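You operate a simulated robot arm through the tools that you are given. There is no shell and no other tool. Be economical: measure what you need, move in short steps, check, and stop when the job is done.

You are at the controls of a simulated two-armed robot. One attempt, no reset.

JOB
Hold the towels drum, shut its vent, crate it and clamp the crate.
Fine: the crate lid is shut before the clamp; keep fingers off the rim. Set down upright: what you pick out.

It is judged by the outcome, as a careful person would: the job done as asked, and still so three seconds after it is handed in. It fails if anything else is knocked over, pushed out of place, dropped, spilled or broken. Lids that push on must go on centred and level and be pressed home; caps that screw on are set level and turned clockwise until they are tight. Flat cloth is picked up by pressing the open fingertips on it (5 to 10 N) and closing them slowly along it; thin cloth reads only 2 to 8 mm in the jaws.

ROBOT AND FRAMES
Two 6-joint arms with two-finger parallel grippers on one trunk, on a base that drives. Base frame: it is fixed to the floor where the robot stands at the start and does not move with it; the origin is under the middle of the robot, x ahead of it, y to its left, z up. Lengths are in m, angles in rad, forces in N, time in s.
The left shoulder is at the start at [0.06, 0.187, 1.222], the right one opposite. With the tool pointing down near the work surface each hand reaches from about 0.24 to 0.62 m from the robot's upright axis, wherever it stands, measured 20 degrees to its own side. Places, roughly: crate [0.7, 0.2, 0.9]; crate clamp [0.6, 0.3, 1]; crate lid [0.9, 0.2, 1.1]. Payload 1.57 kg a hand.
The TCP of each hand is the grasp point between the finger pads, 0.03 m short of the fingertips. In the tool frame z runs along the fingers and y along their closing line. The gripper opens to 0.11 m. The fingers are 0.024 m wide and 0.012 m thick; the gripper's body (0.048 by 0.112 m) begins 0.078 m behind the TCP.
Orientation is that of the tool frame in the base frame, as [roll, pitch, yaw] about the fixed x, y, z axes, in that order (R = Rz(yaw) Ry(pitch) Rx(roll)). With the fingers straight down and closing along the base's y, the tool's x points along the base's -x, its y along +y and its z along -z.

CONTROLS
- The arms move only by the tool jog_arm. It takes "left_moves", "right_moves" or both (then of equal length, played together; a hand with none holds still); each is a list that holds one entry, the list of rows, each a list of 7 numbers: the opening, from 0 (shut) to 1 (fully open), then the shift along the tool's x, y, z in mm, then the turn, a rotation vector about the tool's x, y, z in rad. In form: [[[fingers, tx, ty, tz, rx, ry, rz], ...]]. A call has 1 to 8 rows; each row is the pose to reach, as a shift and turn from the pose commanded when the call began, along the tool's axes at that moment. Rows are played at 5 a second. More than 0.05 m and 0.15 rad between two rows, or a gripper value outside its range, and nothing of the call is played. A pose out of reach is approached as far as the arm can. The call stops where the force on the tool passes 50 N (or 10 N more than at its start, if that is more) or the arm is blocked; 0.2 s more then pass. Each finger travels about 0.153 m/s and halts on what it meets, pressing with about 33 N; the grip force reading is that of the motor and also rises with nothing between the fingers. The clock runs only during rows and for 0.2 s after the last one: add rows that repeat a pose to give the fingers time. The reply holds the time, the measured pose of the TCP, the force on the tool along the base axes, the opening and the grip force, in the units named above and with some noise, with the torque about the TCP (base axes, N m) and any sound that the robot's microphone picked up.
- Cameras (640 x 400 px; columns grow to the right, rows downward): "scene" is now at [0.0137, -0.0231, 1.7656]; the picture's right is [-0.29, -0.96, 0.00], its down [-0.72, 0.22, -0.66] and it looks along [0.63, -0.19, -0.75] (base axes); focal length 293 px, centre (320, 200). "left" rides on the left gripper at [0.07, -0.016, -0.141] in its tool frame; the picture's right is [0.23, 0.97, 0.00], its down [-0.86, 0.20, -0.48] and it looks along [-0.47, 0.11, 0.88] (tool axes); focal length 222 px, centre (320, 200). "right" rides on the right gripper at [0.07, 0.016, -0.141] in its tool frame; the picture's right is [-0.23, 0.97, 0.00], its down [-0.86, -0.20, -0.48] and it looks along [-0.47, -0.11, 0.88] (tool axes); focal length 222 px, centre (320, 200). There is no depth. A picture from a camera that has moved, and an enlarged one, comes with that camera's place and axes in the base frame and with its lens.
- snapshot(camera): a new picture of that camera. It takes no simulated time.
- move_column(by): slides the trunk up (or, below 0, down) by that many m; the arms and the scene camera ride with it, the base frame stays. It gives what a move gives, with no picture.
- roll_base(legs): drives the robot by 1 to 6 legs, each [ahead, left, turn to the left] in m, m and rad, along the robot's own axes; the way and the turn of a leg run together, so that a leg with both is an arc; at most 1.5 m and 3.142 rad a leg. The arms and the cameras ride along, it lands a little off, and it stops where it bumps. It gives what a move gives.
- pan_tilt(pan, tilt): turns the head with the scene camera to pan (to the left, within 1.501 rad either way) and tilt (down, from -0.506 to 1.204), counted from straight ahead of the robot. It gives what a move gives.
- inspect(camera, box): a new picture of the part [left, top, right, bottom] of that camera's present view, enlarged. It takes no simulated time.
- sign_off(): hands the job in; it is judged then, once.

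Work in short steps. Places have to be worked out from the pictures, the camera data and where the tool is seen: move nearer, look again, correct. Check each grasp and each placing, and mend what went wrong. You have 120 turns and 88 pictures in all, those below and enlarged ones among them. Open the grippers and draw the arms clear of the work before you hand the job in, unless the task says otherwise; then end with one line.

The tools are called after ">>>" as name(argument=value, ...) on one line, values as JSON. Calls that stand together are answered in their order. jog_arm: Moves the arms, as the interface text tells. Its arguments: {"type":"object","properties":{"left_moves":{"type":"array"},"right_moves":{"type":"array"}},"required":[]} The other tools are called the same way: move_column (by) slides the trunk up or down; roll_base (legs) drives the base; pan_tilt (pan, tilt) turns the head that bears the scene camera; snapshot (camera) takes a picture; inspect (camera, box) takes an enlarged picture of a part of a camera's view; sign_off () hands the job in.

At the start:

```text
time_s: 0.0
left_position: [0.3949, 0.0986, 1.3682]
left_tool_rot: [-3.141, 0.0, -3.141]
left_force: [0.1, 0.0, -0.5]
left_moment: [-0.03, 0.01, -0.01]
left_grip_width: 0.11
left_grip_force: 0.0
right_position: [0.3661, -0.172, 1.3672]
right_tool_rot: [3.141, -0.001, -3.141]
right_force: [-0.1, 0.3, -0.7]
right_moment: [0.01, 0.01, 0.0]
right_grip_width: 0.1097
right_grip_force: 0.0
trunk travel left (down, up): [-0.85, 0.14]
robot x, y, heading: [0.0011, -0.0005, -0.001]
head pan, tilt: [-0.297, 0.852]
```

scene: 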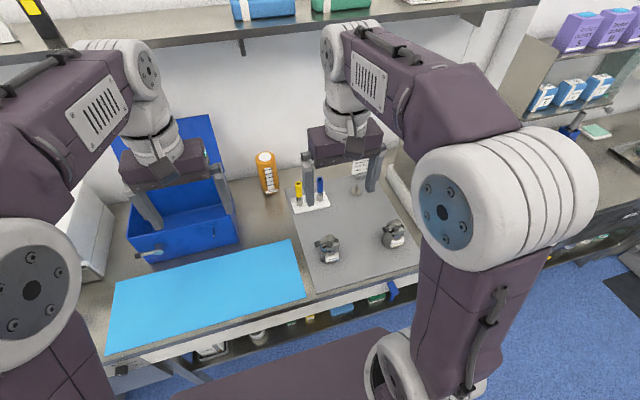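
right: 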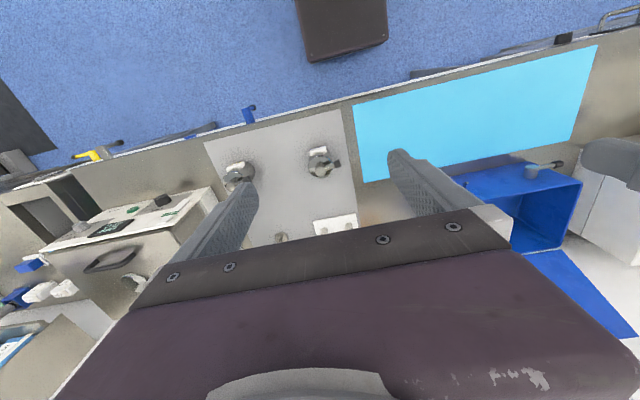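
left: 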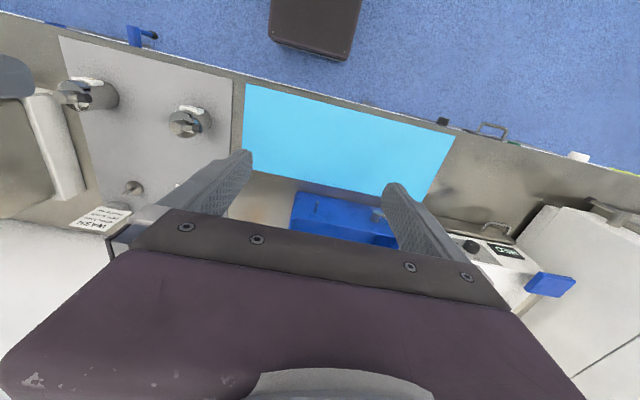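

The overview shows two small drum-like things on the grey tray, a blue crate with an open lid at left and an orange bottle. I take enlarged pictures to identify the drums and the labels.

>>> inspect(camera="scene", box=[240, 140, 440, 300])

>>> inspect(camera="scene", box=[90, 100, 290, 280])

>>> inspect(camera="left", box=[40, 50, 240, 240])

```text
2.50 times, centred on (340, 220) of scene
camera zoom: at [0.0137, -0.0231, 1.7656], right [-0.29, -0.96, 0.0], down [-0.72, 0.22, -0.66], along [0.63, -0.19, -0.75], focal length 733 px, centre (270, 150)
```

zoom: 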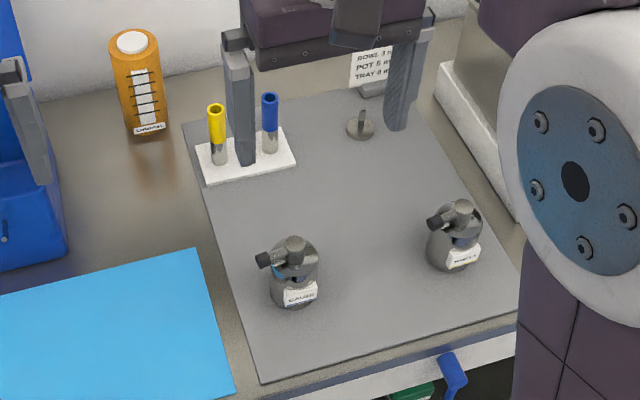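

```text
2.22 times, centred on (190, 190) of scene
camera zoom: at [0.0137, -0.0231, 1.7656], right [-0.29, -0.96, 0.0], down [-0.72, 0.22, -0.66], along [0.63, -0.19, -0.75], focal length 651 px, centre (609, 222)
```

zoom: 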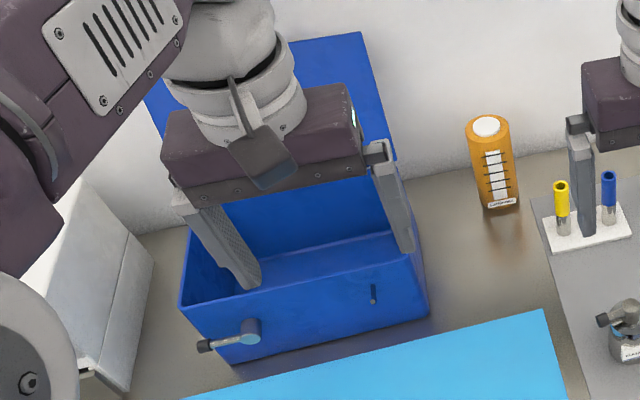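

```text
2.11 times, centred on (140, 145) of left
camera zoom: at [0.3256, 0.082, 1.51], right [-0.23, 0.97, 0.0], down [0.85, 0.2, 0.48], along [0.47, 0.11, -0.88], focal length 468 px, centre (699, 316)
```

zoom: 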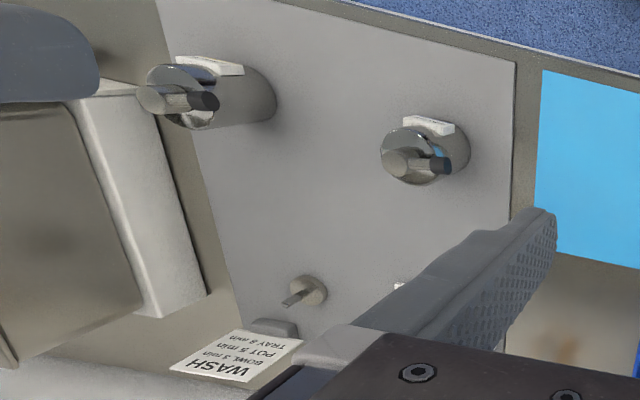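

Two drums with labels facing me; I zoom in hard on the labels.

>>> inspect(camera="scene", box=[315, 230, 355, 265])

>>> inspect(camera="scene", box=[375, 215, 415, 250])

```text
11.43 times, centred on (335, 248) of scene
camera zoom: at [0.0137, -0.0231, 1.7656], right [-0.29, -0.96, 0.0], down [-0.72, 0.22, -0.66], along [0.63, -0.19, -0.75], focal length 3350 px, centre (149, -343)
```

zoom: 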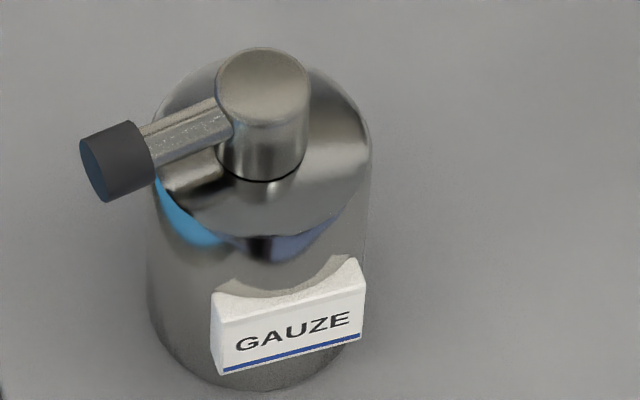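

```text
11.43 times, centred on (395, 232) of scene
camera zoom: at [0.0137, -0.0231, 1.7656], right [-0.29, -0.96, 0.0], down [-0.72, 0.22, -0.66], along [0.63, -0.19, -0.75], focal length 3350 px, centre (-537, -171)
```

zoom: 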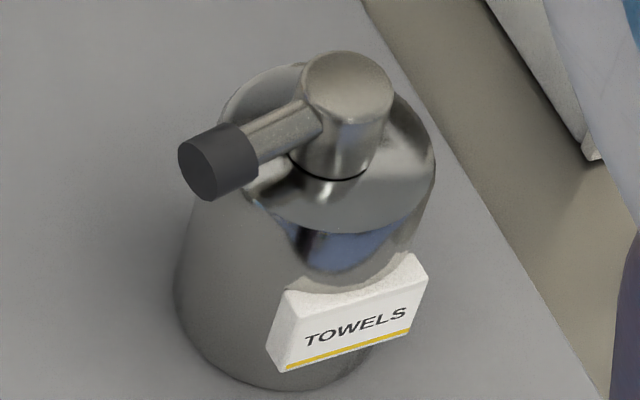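

The towels drum is the right-hand one, roughly at (0.47, -0.42). I look to the right and to the left with the head before driving.

>>> pan_tilt(pan=-0.9, tilt=0.6)

>>> snapshot(camera="scene")

>>> pan_tilt(pan=0.3, tilt=0.75)

>>> snapshot(camera="scene")

```text
time_s: 1.0
left_position: [0.3933, 0.0984, 1.3667]
left_tool_rot: [-3.141, 0.002, -3.141]
left_force: [-1.4, 0.1, 0.4]
left_moment: [-0.02, -0.01, -0.01]
left_grip_width: 0.1098
left_grip_force: 0.0
right_position: [0.3682, -0.1711, 1.3691]
right_tool_rot: [-3.142, 0.0, -3.141]
right_force: [0.3, 0.3, -0.2]
right_moment: [0.0, -0.02, -0.01]
right_grip_width: 0.1099
right_grip_force: 0.1
trunk travel left (down, up): [-0.85, 0.14]
robot x, y, heading: [-0.0031, 0.0044, 0.003]
head pan, tilt: [-0.901, 0.6]
```

```text
79 pictures are left
camera scene: at [-0.0061, -0.0694, 1.7867], right [-0.78, -0.62, 0.0], down [-0.35, 0.44, -0.82], along [0.51, -0.65, -0.57], focal length 293 px, centre (320, 200)
```

scene: 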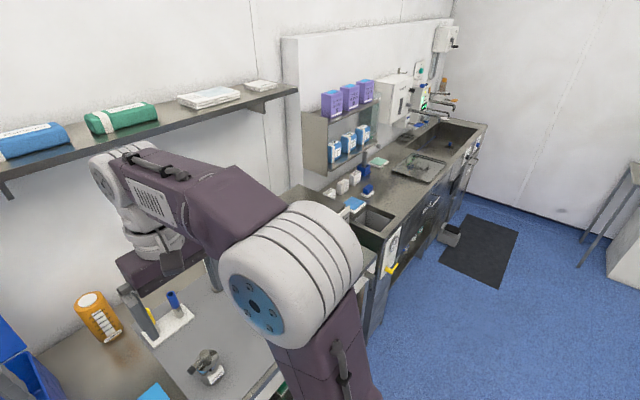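

```text
time_s: 2.4
left_position: [0.3935, 0.099, 1.3676]
left_tool_rot: [-3.141, 0.0, 3.141]
left_force: [0.9, 0.2, 0.0]
left_moment: [0.0, -0.02, -0.01]
left_grip_width: 0.1101
left_grip_force: 0.0
right_position: [0.3679, -0.1721, 1.3672]
right_tool_rot: [3.141, 0.001, -3.141]
right_force: [1.2, -0.3, -0.3]
right_moment: [-0.02, -0.01, 0.0]
right_grip_width: 0.1102
right_grip_force: 0.0
trunk travel left (down, up): [-0.85, 0.14]
robot x, y, heading: [-0.0004, 0.001, -0.0]
head pan, tilt: [0.3, 0.75]
```

```text
78 pictures are left
camera scene: at [0.0182, 0.0241, 1.7739], right [0.29, -0.96, 0.0], down [-0.65, -0.2, -0.73], along [0.7, 0.22, -0.68], focal length 293 px, centre (320, 200)
```

scene: 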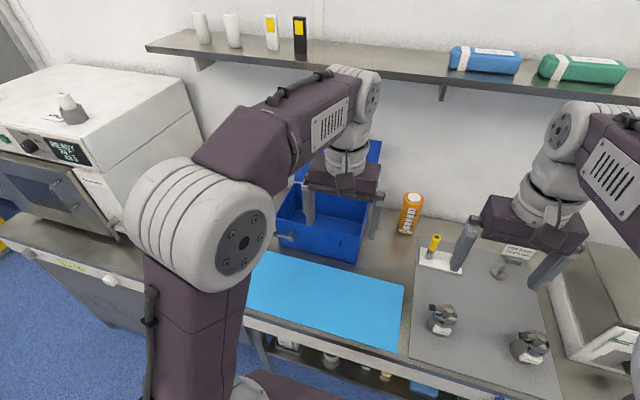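

The way to the right looks clear at arm height; I drive 0.33 m to the right so that the drum is ahead of both hands.

>>> roll_base(legs=[[0, -0.33, 0]])

>>> pan_tilt(pan=-0.1, tilt=0.95)

>>> snapshot(camera="scene")

```text
time_s: 4.6
left_position: [0.3953, -0.2329, 1.3673]
left_tool_rot: [-3.14, 0.001, -3.136]
left_force: [0.5, 0.8, 0.0]
left_moment: [-0.01, -0.02, 0.02]
left_grip_width: 0.11
left_grip_force: 0.0
right_position: [0.3698, -0.5033, 1.3679]
right_tool_rot: [-3.14, -0.001, -3.135]
right_force: [0.0, 0.8, -0.9]
right_moment: [-0.02, -0.03, -0.02]
right_grip_width: 0.1101
right_grip_force: 0.1
trunk travel left (down, up): [-0.85, 0.14]
robot x, y, heading: [0.0006, -0.3384, 0.005]
head pan, tilt: [0.3, 0.75]
```

```text
time_s: 5.5
left_position: [0.3944, -0.2364, 1.3691]
left_tool_rot: [3.141, 0.002, -3.136]
left_force: [0.7, 0.8, -0.1]
left_moment: [0.02, 0.05, 0.02]
left_grip_width: 0.1101
left_grip_force: 0.0
right_position: [0.3686, -0.5065, 1.3663]
right_tool_rot: [3.141, 0.001, -3.137]
right_force: [-0.6, 0.2, 0.6]
right_moment: [0.0, 0.0, 0.0]
right_grip_width: 0.11
right_grip_force: 0.1
trunk travel left (down, up): [-0.85, 0.14]
robot x, y, heading: [0.0043, -0.3347, 0.002]
head pan, tilt: [-0.099, 0.949]
```

```text
77 pictures are left
camera scene: at [0.0121, -0.3442, 1.7583], right [-0.09, -1.0, 0.0], down [-0.81, 0.08, -0.58], along [0.58, -0.05, -0.81], focal length 293 px, centre (320, 200)
```

scene: 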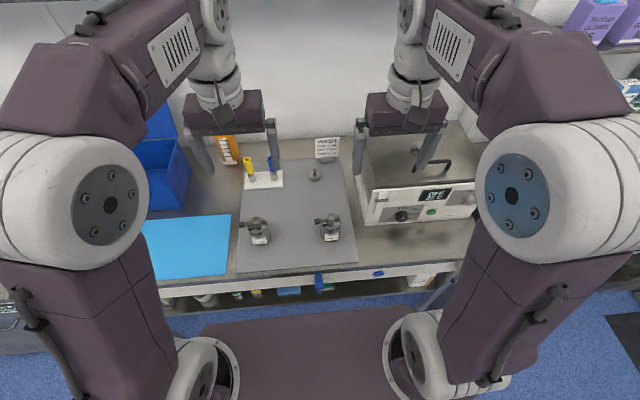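

Good clear view of both drums. I zoom on them to fix the place and the lever details.

>>> inspect(camera="scene", box=[235, 200, 355, 275])

>>> inspect(camera="scene", box=[308, 205, 348, 245])

```text
5.33 times, centred on (295, 238) of scene
camera zoom: at [0.0121, -0.3442, 1.7583], right [-0.09, -1.0, 0.0], down [-0.81, 0.08, -0.58], along [0.58, -0.05, -0.81], focal length 1563 px, centre (453, 0)
```

zoom: 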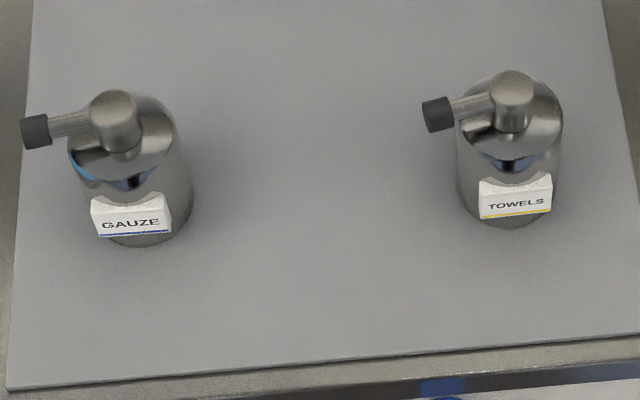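

```text
10.00 times, centred on (328, 225) of scene
camera zoom: at [0.0121, -0.3442, 1.7583], right [-0.09, -1.0, 0.0], down [-0.81, 0.08, -0.58], along [0.58, -0.05, -0.81], focal length 2931 px, centre (240, -50)
```

zoom: 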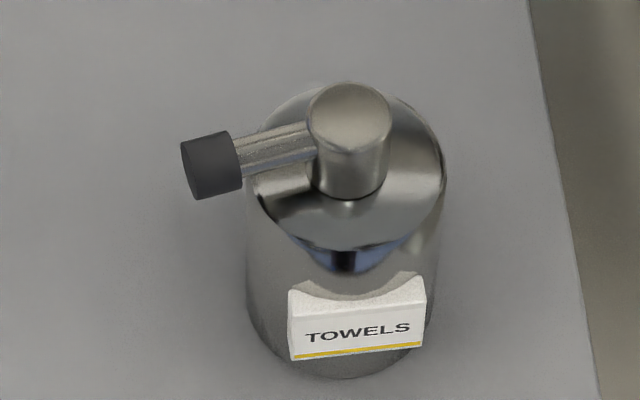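

Towels drum: axis about (0.469, -0.416), radius ~0.032, shoulder at z≈1.00, lever knob at about (0.461, -0.374, 1.022) pointing to +y. I bring the right hand in front of it, tilted to about 35° below horizontal, fingers open to close along y.

>>> jog_arm(right_moves=[[[1, -1, 11, 45, 0, -0.12, 0], [1, -3, 22, 91, 0, -0.24, 0], [1, -4, 34, 136, 0, -0.36, 0], [1, -6, 45, 182, 0, -0.48, 0], [1, -7, 56, 227, 0, -0.6, 0], [1, -8, 67, 273, 0, -0.72, 0], [1, -10, 79, 318, 0, -0.84, 0], [1, -11, 90, 364, 0, -0.96, 0]]])

>>> snapshot(camera="scene")

>>> snapshot(camera="right")

```text
time_s: 7.3
left_position: [0.3945, -0.2368, 1.3672]
left_tool_rot: [3.141, 0.002, -3.137]
left_force: [-0.5, 1.0, -0.9]
left_moment: [0.03, -0.05, 0.02]
left_grip_width: 0.1097
left_grip_force: 0.0
right_position: [0.4284, -0.3971, 1.1627]
right_tool_rot: [-3.083, 0.909, -3.098]
right_force: [0.3, 0.2, 0.1]
right_moment: [0.0, 0.02, 0.04]
right_grip_width: 0.1098
right_grip_force: 0.1
right hand out of reach, approached as far as the arm can: row 4, 5, 6, 7, 8
trunk travel left (down, up): [-0.85, 0.14]
robot x, y, heading: [-0.0019, -0.3344, 0.003]
head pan, tilt: [-0.099, 0.949]
```

```text
74 pictures are left
camera scene: at [0.0111, -0.3446, 1.7583], right [-0.1, -1.0, 0.0], down [-0.81, 0.08, -0.58], along [0.58, -0.05, -0.81], focal length 293 px, centre (320, 200)
```

scene: 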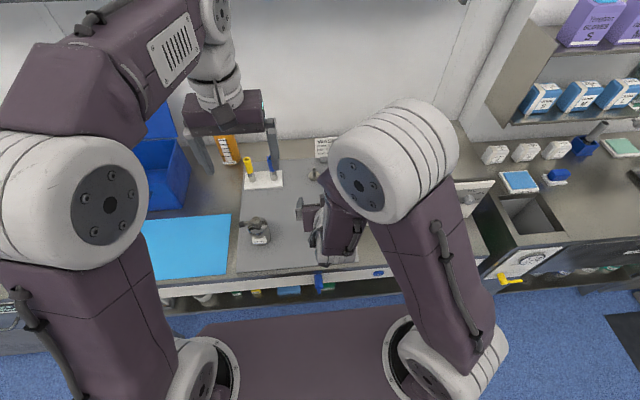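

```text
73 pictures are left
camera right: at [0.2742, -0.3793, 1.1934], right [0.14, 0.98, 0.14], down [0.15, -0.16, 0.98], along [0.98, -0.12, -0.17], focal length 222 px, centre (320, 200)
```

right: 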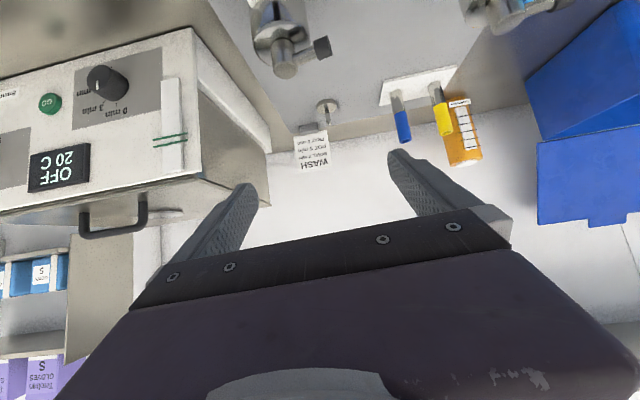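

The right arm is folded too tightly for this approach. I back the robot off by 0.10 m and lower the trunk by 0.12 m to get room.

>>> roll_base(legs=[[-0.1, 0, 0]])

>>> move_column(by=-0.12)

```text
time_s: 8.4
left_position: [0.301, -0.2359, 1.3676]
left_tool_rot: [3.14, -0.001, -3.138]
left_force: [0.2, 0.0, 0.1]
left_moment: [-0.01, 0.04, 0.0]
left_grip_width: 0.11
left_grip_force: 0.1
right_position: [0.3335, -0.3973, 1.1609]
right_tool_rot: [-3.082, 0.899, -3.1]
right_force: [-0.4, 0.0, 1.1]
right_moment: [-0.01, 0.02, -0.04]
right_grip_width: 0.1099
right_grip_force: 0.1
trunk travel left (down, up): [-0.85, 0.14]
robot x, y, heading: [-0.0976, -0.3327, -0.0]
head pan, tilt: [-0.099, 0.949]
```

```text
time_s: 9.9
left_position: [0.2966, -0.2354, 1.2479]
left_tool_rot: [3.141, 0.002, -3.138]
left_force: [0.1, 0.7, -0.3]
left_moment: [0.0, 0.01, -0.01]
left_grip_width: 0.1103
left_grip_force: 0.0
right_position: [0.3307, -0.3986, 1.0435]
right_tool_rot: [-3.079, 0.907, -3.101]
right_force: [0.4, -0.6, 0.4]
right_moment: [-0.02, -0.02, 0.01]
right_grip_width: 0.1098
right_grip_force: 0.1
trunk travel left (down, up): [-0.73, 0.26]
robot x, y, heading: [-0.0942, -0.3338, -0.0]
head pan, tilt: [-0.099, 0.949]
```

Now there should be room; I move to the pre-grasp point about (0.37, -0.416, 1.0) and level the hand.

>>> jog_arm(right_moves=[[[1, 5, -8, 29, -0.015, 0, 0.012], [1, 11, -15, 58, -0.031, 0, 0.025], [1, 11, -15, 58, -0.031, 0, 0.025]]])

>>> snapshot(camera="scene")

>>> snapshot(camera="right")

```text
time_s: 10.7
left_position: [0.2951, -0.2355, 1.2472]
left_tool_rot: [3.14, 0.002, -3.139]
left_force: [0.3, -0.1, 0.2]
left_moment: [-0.02, -0.02, 0.02]
left_grip_width: 0.1103
left_grip_force: 0.1
right_position: [0.3863, -0.3994, 1.0226]
right_tool_rot: [-3.115, 0.897, -3.126]
right_force: [0.4, 0.2, 0.2]
right_moment: [0.01, 0.02, -0.01]
right_grip_width: 0.1099
right_grip_force: 0.0
right hand out of reach, approached as far as the arm can: row 1, 2, 3
trunk travel left (down, up): [-0.73, 0.26]
robot x, y, heading: [-0.0999, -0.3324, 0.003]
head pan, tilt: [-0.099, 0.949]
```

```text
72 pictures are left
camera scene: at [-0.087, -0.3431, 1.6383], right [-0.1, -1.0, 0.0], down [-0.81, 0.08, -0.58], along [0.58, -0.06, -0.81], focal length 293 px, centre (320, 200)
```

scene: 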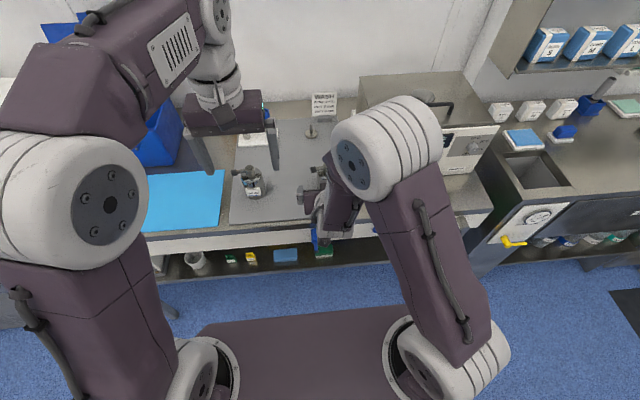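

```text
71 pictures are left
camera right: at [0.2311, -0.3828, 1.0548], right [0.14, 0.98, 0.16], down [0.16, -0.19, 0.97], along [0.98, -0.11, -0.18], focal length 222 px, centre (320, 200)
```

right: 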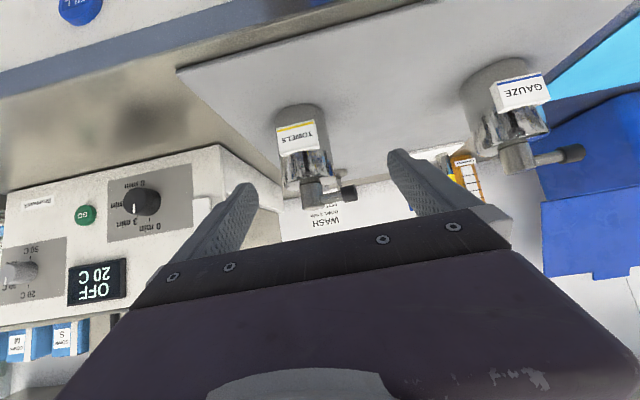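

Still limited by the fold. I back off another 0.10 m and try again.

>>> roll_base(legs=[[-0.1, 0, 0]])

>>> jog_arm(right_moves=[[[1, 0, -8, 30, 0, 0, 0], [1, 0, -15, 60, 0, 0, 0], [1, 0, -17, 80, 0, 0, 0], [1, 0, -17, 80, 0, 0, 0]]])

```text
time_s: 11.9
left_position: [0.1982, -0.2371, 1.2467]
left_tool_rot: [3.141, 0.0, -3.139]
left_force: [0.2, 0.5, 0.4]
left_moment: [-0.03, 0.02, 0.03]
left_grip_width: 0.1102
left_grip_force: 0.0
right_position: [0.2854, -0.4015, 1.0205]
right_tool_rot: [-3.118, 0.896, -3.127]
right_force: [0.5, -0.3, -0.6]
right_moment: [-0.04, 0.01, 0.02]
right_grip_width: 0.1098
right_grip_force: 0.1
trunk travel left (down, up): [-0.73, 0.26]
robot x, y, heading: [-0.1968, -0.3347, 0.001]
head pan, tilt: [-0.099, 0.949]
```

```text
time_s: 12.9
left_position: [0.1973, -0.2362, 1.2473]
left_tool_rot: [-3.141, 0.002, -3.138]
left_force: [1.0, -1.0, 0.6]
left_moment: [0.01, 0.04, 0.02]
left_grip_width: 0.1103
left_grip_force: 0.1
right_position: [0.3489, -0.418, 0.973]
right_tool_rot: [-3.107, 0.893, -3.119]
right_force: [0.0, 0.5, -0.2]
right_moment: [0.0, 0.0, 0.03]
right_grip_width: 0.1102
right_grip_force: 0.2
trunk travel left (down, up): [-0.73, 0.26]
robot x, y, heading: [-0.1973, -0.3373, -0.0]
head pan, tilt: [-0.099, 0.949]
```

Reach is fine now. I advance to about (0.42, -0.417, 0.955) and look.

>>> jog_arm(right_moves=[[[1, -15, 1, 32, 0, 0, 0], [1, -30, 2, 65, 0, 0, 0], [1, -30, 2, 65, 0, 0, 0]]])

>>> snapshot(camera="right")

>>> snapshot(camera="scene")

```text
time_s: 13.7
left_position: [0.1963, -0.2367, 1.2483]
left_tool_rot: [3.141, 0.003, -3.139]
left_force: [-0.3, 0.1, -1.2]
left_moment: [-0.01, -0.01, 0.01]
left_grip_width: 0.1098
left_grip_force: 0.0
right_position: [0.4168, -0.4162, 0.9552]
right_tool_rot: [-3.117, 0.897, -3.124]
right_force: [1.1, 0.6, -0.8]
right_moment: [0.0, 0.0, 0.02]
right_grip_width: 0.1101
right_grip_force: 0.0
trunk travel left (down, up): [-0.73, 0.26]
robot x, y, heading: [-0.1959, -0.3359, 0.003]
head pan, tilt: [-0.099, 0.949]
```

```text
70 pictures are left
camera right: at [0.2631, -0.3988, 0.9877], right [0.14, 0.98, 0.16], down [0.16, -0.18, 0.97], along [0.98, -0.11, -0.18], focal length 222 px, centre (320, 200)
```

right: 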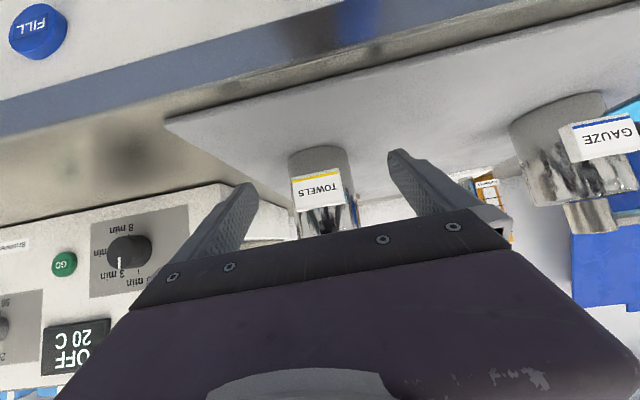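

```text
69 pictures are left
camera scene: at [-0.187, -0.3434, 1.6383], right [-0.1, -1.0, 0.0], down [-0.81, 0.08, -0.58], along [0.58, -0.06, -0.81], focal length 293 px, centre (320, 200)
```

scene: 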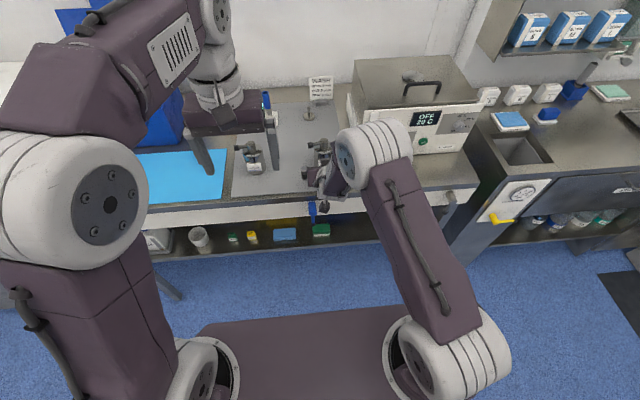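

Drum is centred between the fingers (y≈-0.42). I advance the last 45 mm and close.

>>> jog_arm(right_moves=[[[1, -10, -2, 21, 0, 0, 0], [1, -20, -4, 41, 0, 0, 0], [0.8, -20, -4, 41, 0, 0, 0], [0.65, -20, -4, 41, 0, 0, 0], [0.5, -20, -4, 41, 0, 0, 0], [0.4, -20, -4, 41, 0, 0, 0]]])

>>> inspect(camera="scene", box=[230, 90, 390, 220])

```text
time_s: 15.1
left_position: [0.1966, -0.236, 1.2475]
left_tool_rot: [3.141, 0.001, -3.139]
left_force: [0.3, 0.8, 0.7]
left_moment: [0.01, 0.03, 0.02]
left_grip_width: 0.1099
left_grip_force: 0.0
right_position: [0.4615, -0.4198, 0.946]
right_tool_rot: [-3.116, 0.897, -3.127]
right_force: [0.5, 1.2, 1.0]
right_moment: [0.15, -0.08, 0.03]
right_grip_width: 0.0608
right_grip_force: 32.7
trunk travel left (down, up): [-0.73, 0.26]
robot x, y, heading: [-0.1963, -0.3364, -0.0]
head pan, tilt: [-0.099, 0.949]
```

```text
3.08 times, centred on (310, 155) of scene
camera zoom: at [-0.1856, -0.3432, 1.6383], right [-0.1, -1.0, 0.0], down [-0.81, 0.08, -0.58], along [0.58, -0.06, -0.81], focal length 902 px, centre (351, 338)
```

zoom: 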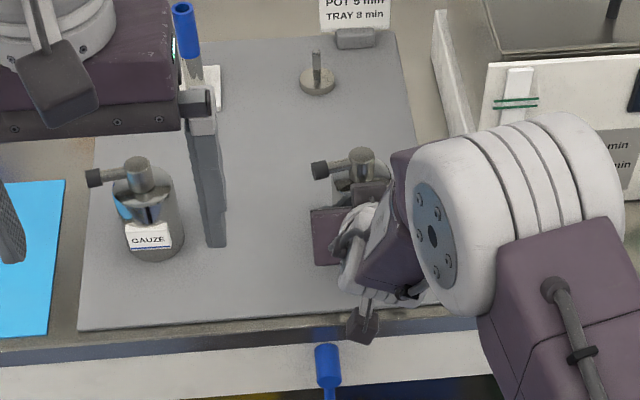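

Drum held (0.061 m wide, 33 N). The lever knob reads about (0.460, -0.380, 1.022), hub axis (0.462, -0.419). I bring the closed left hand near, leaning from the left, to push the lever clockwise later.

>>> jog_arm(left_moves=[[[0.5, -34, -11, 21, 0.083, -0.058, 0], [0, -68, -21, 42, 0.167, -0.117, 0], [0, -101, -32, 63, 0.25, -0.175, 0], [0, -135, -43, 85, 0.333, -0.233, 0], [0, -169, -53, 106, 0.417, -0.292, 0], [0, -203, -64, 127, 0.5, -0.35, 0], [0, -203, -64, 127, 0.5, -0.35, 0]]])

>>> snapshot(camera="scene")

>>> snapshot(camera="left")

```text
time_s: 16.7
left_position: [0.4018, -0.301, 1.1217]
left_tool_rot: [-2.62, 0.337, -3.051]
left_force: [1.0, 0.2, 0.5]
left_moment: [0.01, 0.0, 0.02]
left_grip_width: 0.0
left_grip_force: 21.3
right_position: [0.461, -0.4198, 0.9461]
right_tool_rot: [-3.117, 0.901, -3.125]
right_force: [1.6, 1.0, 3.4]
right_moment: [0.24, -0.07, -0.05]
right_grip_width: 0.0608
right_grip_force: 32.5
trunk travel left (down, up): [-0.73, 0.26]
robot x, y, heading: [-0.1956, -0.3351, 0.002]
head pan, tilt: [-0.099, 0.949]
```

```text
67 pictures are left
camera scene: at [-0.1859, -0.3433, 1.6383], right [-0.1, -1.0, 0.0], down [-0.81, 0.08, -0.58], along [0.58, -0.06, -0.81], focal length 293 px, centre (320, 200)
```

scene: 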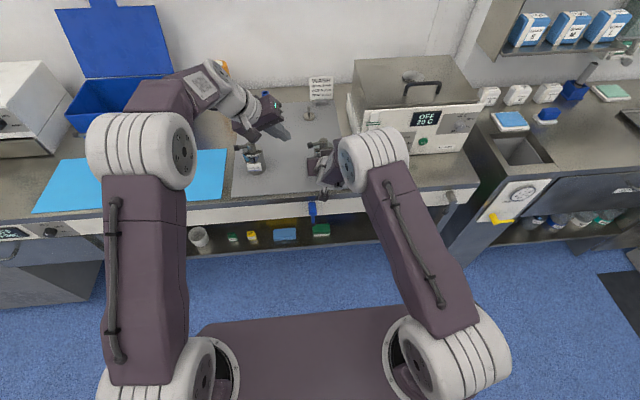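

```text
66 pictures are left
camera left: at [0.2893, -0.2556, 1.2235], right [-0.13, 0.84, -0.53], down [0.66, 0.47, 0.58], along [0.74, -0.28, -0.62], focal length 222 px, centre (320, 200)
```

left: 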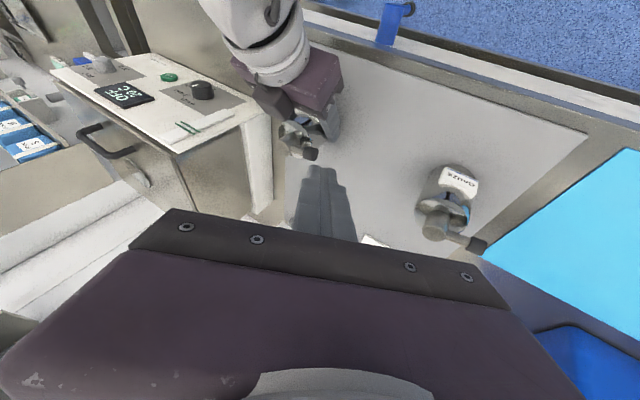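

The left picture shows the lever well. I move the tip to just above and behind (-x side of) the knob.

>>> jog_arm(left_moves=[[[0, 6, -15, 38, 0, 0, 0], [0, 12, -30, 76, 0, 0, 0], [0, 12, -30, 76, 0, 0, 0]]])

>>> inspect(camera="left", box=[220, 80, 400, 200])

>>> inspect(camera="scene", box=[270, 115, 370, 195])

```text
time_s: 17.5
left_position: [0.4124, -0.3621, 1.0692]
left_tool_rot: [-2.621, 0.337, -3.048]
left_force: [-0.2, -0.2, 0.2]
left_moment: [0.0, 0.0, 0.0]
left_grip_width: 0.0
left_grip_force: 21.6
right_position: [0.4614, -0.4194, 0.9461]
right_tool_rot: [-3.117, 0.897, -3.125]
right_force: [0.7, 0.7, 3.8]
right_moment: [0.22, -0.08, 0.02]
right_grip_width: 0.0609
right_grip_force: 33.3
trunk travel left (down, up): [-0.73, 0.26]
robot x, y, heading: [-0.1941, -0.3365, 0.004]
head pan, tilt: [-0.099, 0.949]
```

```text
3.33 times, centred on (310, 140) of left
camera zoom: at [0.2999, -0.3174, 1.1704], right [-0.13, 0.84, -0.53], down [0.66, 0.47, 0.58], along [0.74, -0.28, -0.62], focal length 740 px, centre (353, 400)
```

zoom: 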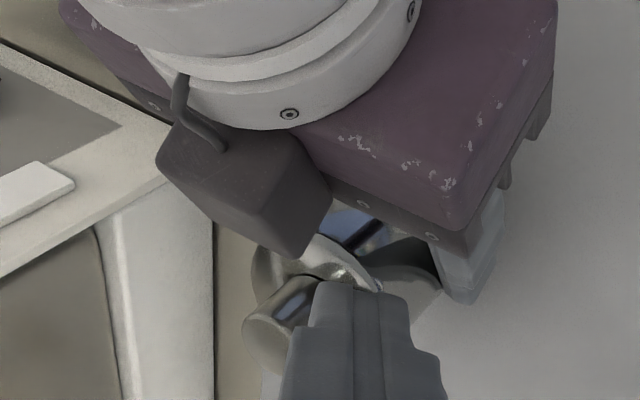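

```text
5.00 times, centred on (320, 155) of scene
camera zoom: at [-0.1863, -0.3429, 1.6383], right [-0.1, -1.0, 0.0], down [-0.81, 0.08, -0.58], along [0.58, -0.06, -0.81], focal length 1466 px, centre (320, 425)
```

zoom: 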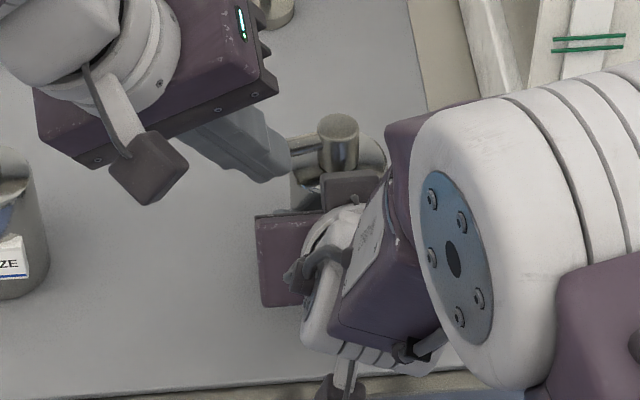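

The knob is just beneath and beyond the fingertip. I lower the tip beside the knob's near side, keeping clear of the right gripper body.

>>> jog_arm(left_moves=[[[0, -2, 6, 13, 0, 0, 0], [0, -4, 12, 27, 0, 0, 0], [0, -4, 12, 27, 0, 0, 0]]])

>>> inspect(camera="left", box=[260, 120, 380, 200])

>>> inspect(camera="scene", box=[290, 125, 350, 175])

```text
time_s: 18.3
left_position: [0.4261, -0.3642, 1.0441]
left_tool_rot: [-2.622, 0.336, -3.049]
left_force: [0.0, -0.2, 0.7]
left_moment: [0.01, 0.0, -0.02]
left_grip_width: 0.0
left_grip_force: 21.3
right_position: [0.4616, -0.4189, 0.9452]
right_tool_rot: [-3.118, 0.896, -3.124]
right_force: [-0.5, 0.1, 3.9]
right_moment: [0.25, -0.03, 0.03]
right_grip_width: 0.0608
right_grip_force: 33.0
trunk travel left (down, up): [-0.73, 0.26]
robot x, y, heading: [-0.2015, -0.3351, 0.003]
head pan, tilt: [-0.099, 0.949]
```

```text
5.00 times, centred on (320, 160) of left
camera zoom: at [0.3131, -0.3196, 1.1443], right [-0.13, 0.84, -0.53], down [0.66, 0.47, 0.58], along [0.74, -0.28, -0.62], focal length 1111 px, centre (320, 400)
```

zoom: 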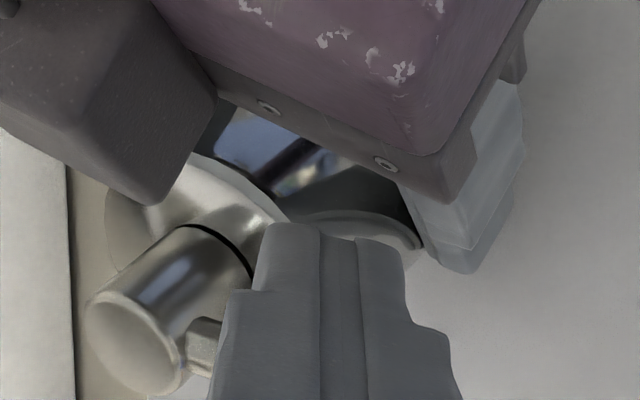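

```text
8.00 times, centred on (320, 150) of scene
camera zoom: at [-0.1864, -0.3432, 1.6383], right [-0.1, -1.0, 0.0], down [-0.81, 0.08, -0.58], along [0.58, -0.06, -0.81], focal length 2345 px, centre (320, 600)
```

zoom: 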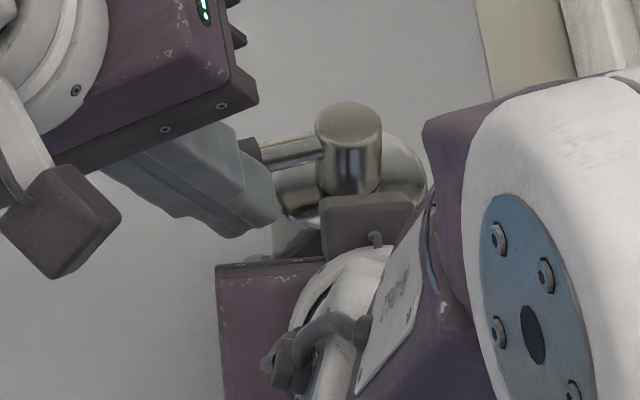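

Fingertip is beside the lever's near side. I push gently 20 mm toward +x (clockwise seen from above) and watch the force.

>>> jog_arm(left_moves=[[[0, -5, 1, 1.5, 0, 0, 0], [0, -9.5, 2, 3, 0, 0, 0], [0, -14, 3, 4.5, 0, 0, 0], [0, -19, 3.5, 6, 0, 0, 0]]])

>>> inspect(camera="scene", box=[290, 125, 350, 175])

```text
time_s: 19.3
left_position: [0.4454, -0.3624, 1.043]
left_tool_rot: [-2.622, 0.336, -3.05]
left_force: [-6.3, 3.4, 3.8]
left_moment: [0.08, 0.11, 0.03]
left_grip_width: 0.0001
left_grip_force: 21.3
right_position: [0.4614, -0.42, 0.9453]
right_tool_rot: [-3.118, 0.897, -3.125]
right_force: [6.0, -1.3, 1.8]
right_moment: [0.2, 0.16, -0.24]
right_grip_width: 0.0609
right_grip_force: 33.5
trunk travel left (down, up): [-0.73, 0.26]
robot x, y, heading: [-0.1976, -0.3392, 0.0]
head pan, tilt: [-0.099, 0.949]
```

```text
8.00 times, centred on (320, 150) of scene
camera zoom: at [-0.187, -0.3431, 1.6384], right [-0.1, -1.0, 0.0], down [-0.81, 0.08, -0.58], along [0.58, -0.06, -0.81], focal length 2345 px, centre (320, 600)
```

zoom: 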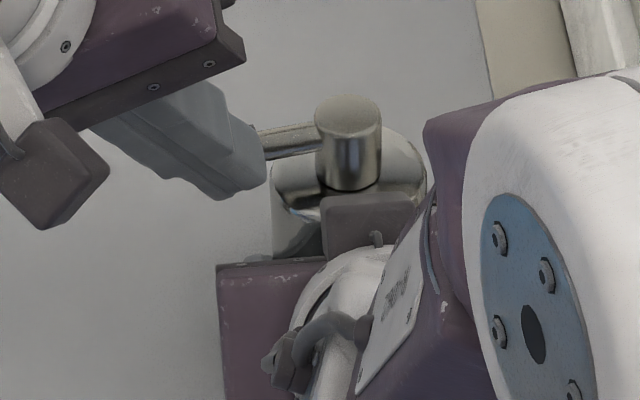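

The lever yields at about 6 N. I go on 25 mm following the arc.

>>> jog_arm(left_moves=[[[0, -5, 1, 1.5, 0, 0, 0], [0, -9.5, 1.7, 2.8, 0, 0, 0], [0, -14, 2, 4.5, 0, 0, 0], [0, -19, 2.6, 6.2, 0, 0, 0], [0, -23.5, 2, 8.5, 0, 0, 0]]])

>>> inspect(camera="scene", box=[290, 125, 350, 175])

```text
time_s: 20.5
left_position: [0.469, -0.3612, 1.0432]
left_tool_rot: [-2.619, 0.34, -3.046]
left_force: [-11.3, 11.6, 15.1]
left_moment: [0.23, -0.05, 0.22]
left_grip_width: 0.0002
left_grip_force: 21.1
right_position: [0.4599, -0.4192, 0.9469]
right_tool_rot: [-3.117, 0.902, -3.125]
right_force: [11.5, -5.9, 2.3]
right_moment: [0.32, 0.43, -0.69]
right_grip_width: 0.0605
right_grip_force: 33.3
trunk travel left (down, up): [-0.73, 0.26]
robot x, y, heading: [-0.197, -0.3417, 0.002]
head pan, tilt: [-0.099, 0.949]
```

```text
8.00 times, centred on (320, 150) of scene
camera zoom: at [-0.1892, -0.3417, 1.6385], right [-0.1, -1.0, 0.0], down [-0.81, 0.08, -0.58], along [0.58, -0.06, -0.81], focal length 2345 px, centre (320, 600)
```

zoom: 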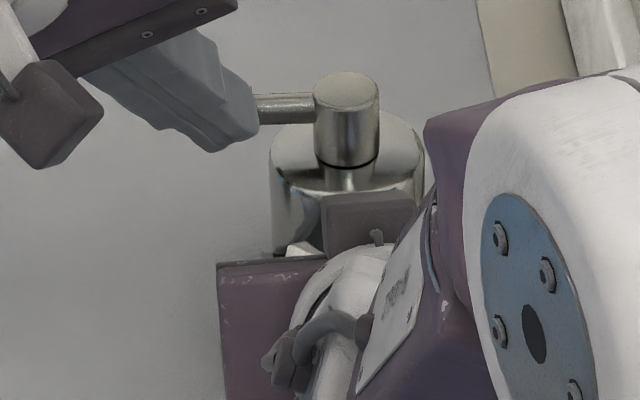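

The whole drum is tipping in the grip rather than the lever turning: that way is against its stop. I back the finger off and inspect.

>>> jog_arm(left_moves=[[[0, 19, -2, -8, 0, 0, 0], [0, 38, -5, -16, 0, 0, 0], [0, 44, -10, -45, 0, 0, 0], [0, 44, -10, -60, 0, 0, 0]]])

>>> inspect(camera="scene", box=[280, 115, 360, 175])

>>> inspect(camera="left", box=[240, 80, 400, 200])

>>> inspect(camera="right", box=[240, 120, 440, 240])

```text
time_s: 21.5
left_position: [0.4064, -0.3464, 1.0853]
left_tool_rot: [-2.62, 0.339, -3.05]
left_force: [0.3, -0.7, 0.3]
left_moment: [-0.02, -0.03, 0.04]
left_grip_width: 0.0
left_grip_force: 21.0
right_position: [0.461, -0.4194, 0.9464]
right_tool_rot: [-3.115, 0.901, -3.124]
right_force: [0.1, 3.0, 16.0]
right_moment: [0.21, -0.83, 0.18]
right_grip_width: 0.0601
right_grip_force: 32.8
trunk travel left (down, up): [-0.73, 0.26]
robot x, y, heading: [-0.1978, -0.3372, 0.004]
head pan, tilt: [-0.099, 0.949]
```

```text
6.67 times, centred on (320, 145) of scene
camera zoom: at [-0.1888, -0.342, 1.6384], right [-0.1, -1.0, 0.0], down [-0.81, 0.08, -0.58], along [0.58, -0.06, -0.81], focal length 1954 px, centre (320, 567)
```

zoom: 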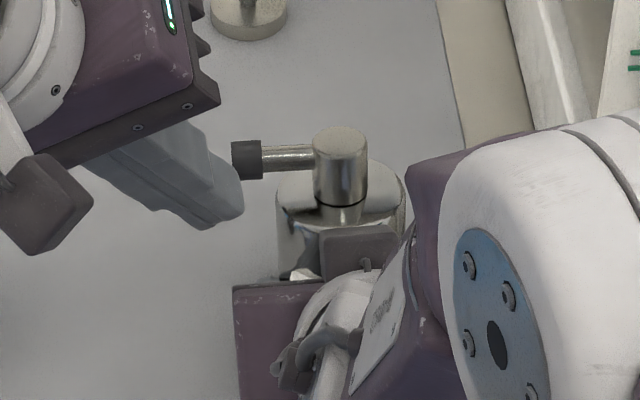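

```text
3.33 times, centred on (320, 140) of left
camera zoom: at [0.2941, -0.3007, 1.1854], right [-0.13, 0.84, -0.53], down [0.66, 0.47, 0.58], along [0.74, -0.28, -0.62], focal length 740 px, centre (320, 400)
```

zoom: 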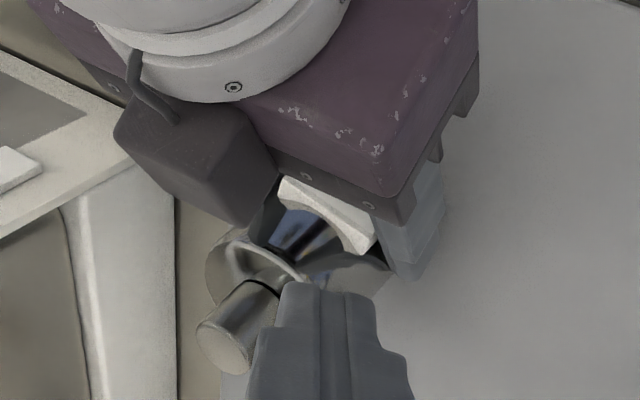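

```text
3.20 times, centred on (340, 180) of right
camera zoom: at [0.3071, -0.401, 0.9793], right [0.14, 0.98, 0.16], down [0.15, -0.18, 0.97], along [0.98, -0.11, -0.18], focal length 711 px, centre (256, 264)
```

zoom: 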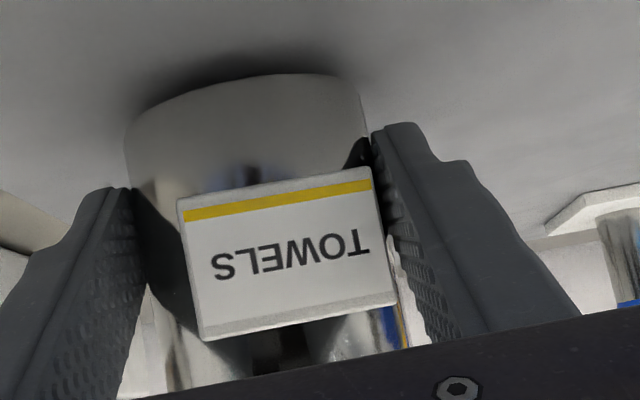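

The drum has pitched forward about 0.2 rad in the grip (and the lever has perhaps turned ~10°). I lift it 12 mm and rotate the hand back by 0.19 rad to make it upright again.

>>> jog_arm(right_moves=[[[0.4, -9, 0, -7.5, 0, 0, 0], [0.4, -9, 0, -7.5, 0, -0.1, 0], [0.4, -9, 0, -7.5, 0, -0.19, 0], [0.4, -9, 0, -7.5, 0, -0.19, 0]]])

>>> inspect(camera="scene", box=[280, 115, 360, 175])

>>> inspect(camera="right", box=[220, 100, 440, 240])

```text
time_s: 22.5
left_position: [0.4091, -0.3469, 1.0833]
left_tool_rot: [-2.623, 0.335, -3.049]
left_force: [-0.1, 0.5, 0.8]
left_moment: [-0.01, -0.01, 0.0]
left_grip_width: 0.0
left_grip_force: 20.9
right_position: [0.4635, -0.4205, 0.9566]
right_tool_rot: [-3.108, 1.086, -3.114]
right_force: [-0.1, -0.2, -2.1]
right_moment: [-0.02, 0.08, -0.03]
right_grip_width: 0.0603
right_grip_force: 33.1
trunk travel left (down, up): [-0.73, 0.26]
robot x, y, heading: [-0.1959, -0.3361, 0.002]
head pan, tilt: [-0.099, 0.949]
```

```text
6.67 times, centred on (320, 145) of scene
camera zoom: at [-0.1849, -0.3437, 1.6383], right [-0.1, -1.0, 0.0], down [-0.81, 0.08, -0.58], along [0.58, -0.06, -0.81], focal length 1954 px, centre (320, 567)
```

zoom: 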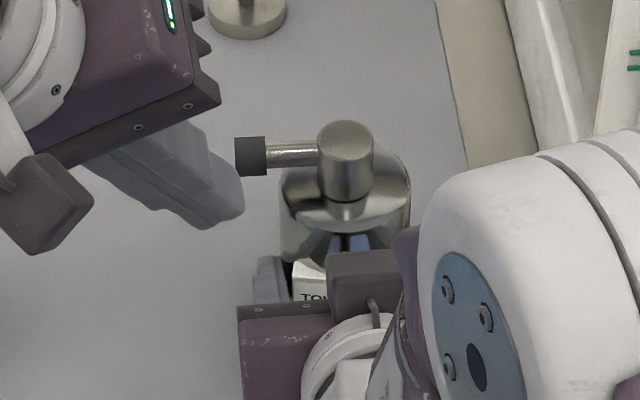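

```text
2.86 times, centred on (330, 170) of right
camera zoom: at [0.3047, -0.4036, 0.9591], right [0.11, 0.98, 0.19], down [-0.03, -0.18, 0.98], along [0.99, -0.11, 0.01], focal length 635 px, centre (291, 286)
```

zoom: 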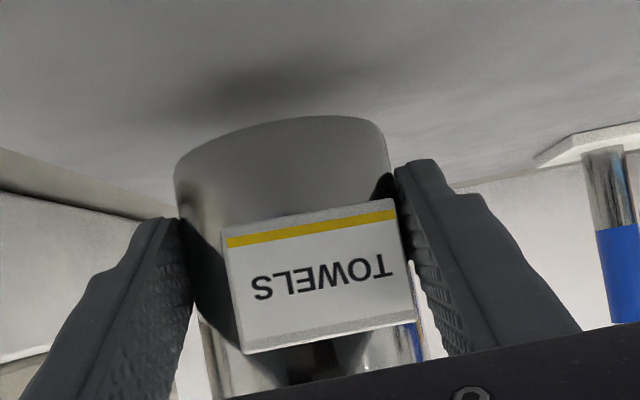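

The drum is upright again; comparing label and lever, the drum yawed in the grip and the lever did not turn at all, so clockwise looks blocked. I set it back on the tray with slight pressure, and bring the left hand up to vertical to grasp the lever bar and twist counter-clockwise without side load.

>>> jog_arm(right_moves=[[[0.4, 3, 0, 1.5, 0, 0, 0], [0.4, 6, 0, 3, 0, 0, 0], [0.4, 9, 0, 4.7, 0, 0, 0], [0.4, 10, 0, 5, 0, 0, 0], [0.4, 10, 0, 5, 0, 0, 0]]], left_moves=[[[0, -5, -4, -20, -0.1, 0.07, 0], [0, -10, -9, -40, -0.2, 0.14, 0], [0, -16, -13, -60, -0.3, 0.21, 0], [0, -21, -17, -80, -0.4, 0.28, 0], [0, -26, -22, -99, -0.5, 0.35, 0]]])

>>> jog_arm(left_moves=[[[0.3, 0, 0, 0, 0, 0, 0.15], [0.6, 0, 0, 0, 0, 0, 0.3], [0.6, 0, 0, 0, 0, 0, 0.45], [0.6, 0, 0, 0, 0, 0, 0.6], [0.6, 0, 0, 0, 0, 0, 0.75], [0.6, 0, 0, 0, 0, 0, 0.9], [0.6, 0, 0, 0, 0, 0, 1.05], [0.6, 0, 0, 0, 0, 0, 1.2]]])

```text
time_s: 23.7
left_position: [0.3338, -0.2979, 1.1622]
left_tool_rot: [3.14, 0.001, -3.138]
left_force: [0.0, 0.5, -0.6]
left_moment: [0.01, 0.02, -0.01]
left_grip_width: 0.0
left_grip_force: 21.2
left hand out of reach, approached as far as the arm can: row 3, 4, 5
right_position: [0.461, -0.4213, 0.9454]
right_tool_rot: [-3.111, 1.089, -3.116]
right_force: [-0.2, 0.3, -2.3]
right_moment: [-0.02, 0.03, -0.02]
right_grip_width: 0.0604
right_grip_force: 33.1
trunk travel left (down, up): [-0.73, 0.26]
robot x, y, heading: [-0.1962, -0.3351, 0.002]
head pan, tilt: [-0.099, 0.949]
```

```text
time_s: 25.5
left_position: [0.3349, -0.2986, 1.1613]
left_tool_rot: [3.139, 0.001, 1.941]
left_force: [-0.5, -0.6, -0.6]
left_moment: [0.02, 0.02, 0.0]
left_grip_width: 0.0663
left_grip_force: 0.1
right_position: [0.4616, -0.4196, 0.9447]
right_tool_rot: [-3.107, 1.084, -3.115]
right_force: [-0.3, -0.6, -1.9]
right_moment: [0.03, 0.03, 0.02]
right_grip_width: 0.0603
right_grip_force: 33.2
trunk travel left (down, up): [-0.73, 0.26]
robot x, y, heading: [-0.2004, -0.334, 0.002]
head pan, tilt: [-0.099, 0.949]
```

The left arm can't reach that far vertically, so I lean the hand forward ~0.5 rad, fingers closing along the tray's x, and hover near the lever.

>>> jog_arm(left_moves=[[[0.6, -16, 8, 10, -0.098, -0.0235, 0.092], [0.6, -32, 16, 20, -0.196, -0.047, 0.184], [0.6, -48, 23, 30, -0.295, -0.0705, 0.276], [0.6, -64, 31, 40, -0.393, -0.094, 0.368], [0.6, -79, 39, 50, -0.491, -0.1175, 0.46], [0.6, -79, 39, 50, -0.491, -0.1175, 0.46]]])

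>>> snapshot(camera="left")

>>> inspect(camera="scene", box=[270, 105, 370, 180])

```text
time_s: 26.9
left_position: [0.4007, -0.3572, 1.1111]
left_tool_rot: [2.637, 0.0, 1.474]
left_force: [1.3, 0.0, -0.3]
left_moment: [0.02, 0.02, 0.02]
left_grip_width: 0.066
left_grip_force: 0.3
right_position: [0.4621, -0.4203, 0.9456]
right_tool_rot: [-3.109, 1.084, -3.117]
right_force: [-0.8, 0.5, -2.9]
right_moment: [0.01, 0.06, 0.0]
right_grip_width: 0.0604
right_grip_force: 32.7
trunk travel left (down, up): [-0.73, 0.26]
robot x, y, heading: [-0.1969, -0.3393, 0.006]
head pan, tilt: [-0.099, 0.949]
```

```text
54 pictures are left
camera left: at [0.3271, -0.2803, 1.2286], right [0.87, 0.14, 0.47], down [-0.14, -0.85, 0.51], along [0.47, -0.51, -0.72], focal length 222 px, centre (320, 200)
```

left: 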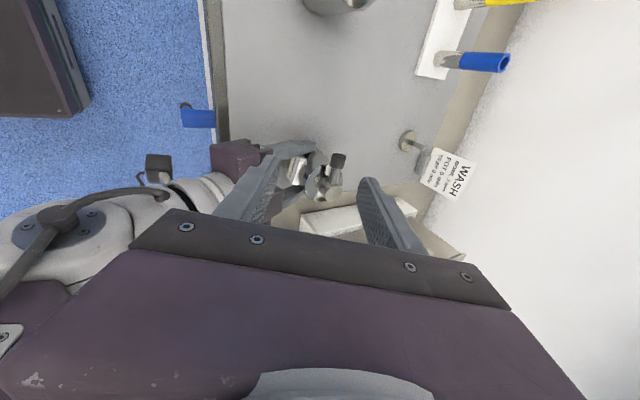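

```text
5.33 times, centred on (320, 142) of scene
camera zoom: at [-0.1851, -0.3435, 1.6383], right [-0.1, -1.0, 0.0], down [-0.81, 0.08, -0.58], along [0.58, -0.06, -0.81], focal length 1563 px, centre (320, 507)
```

zoom: 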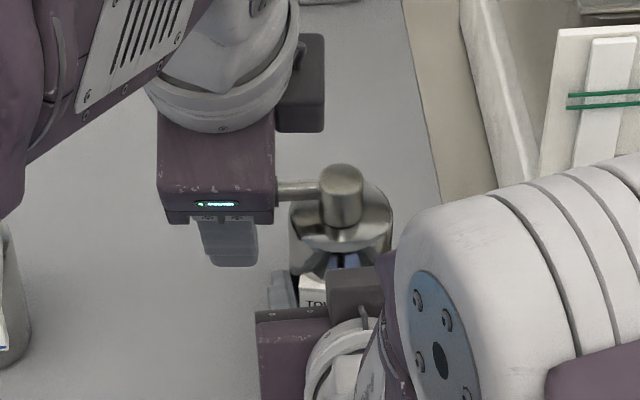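

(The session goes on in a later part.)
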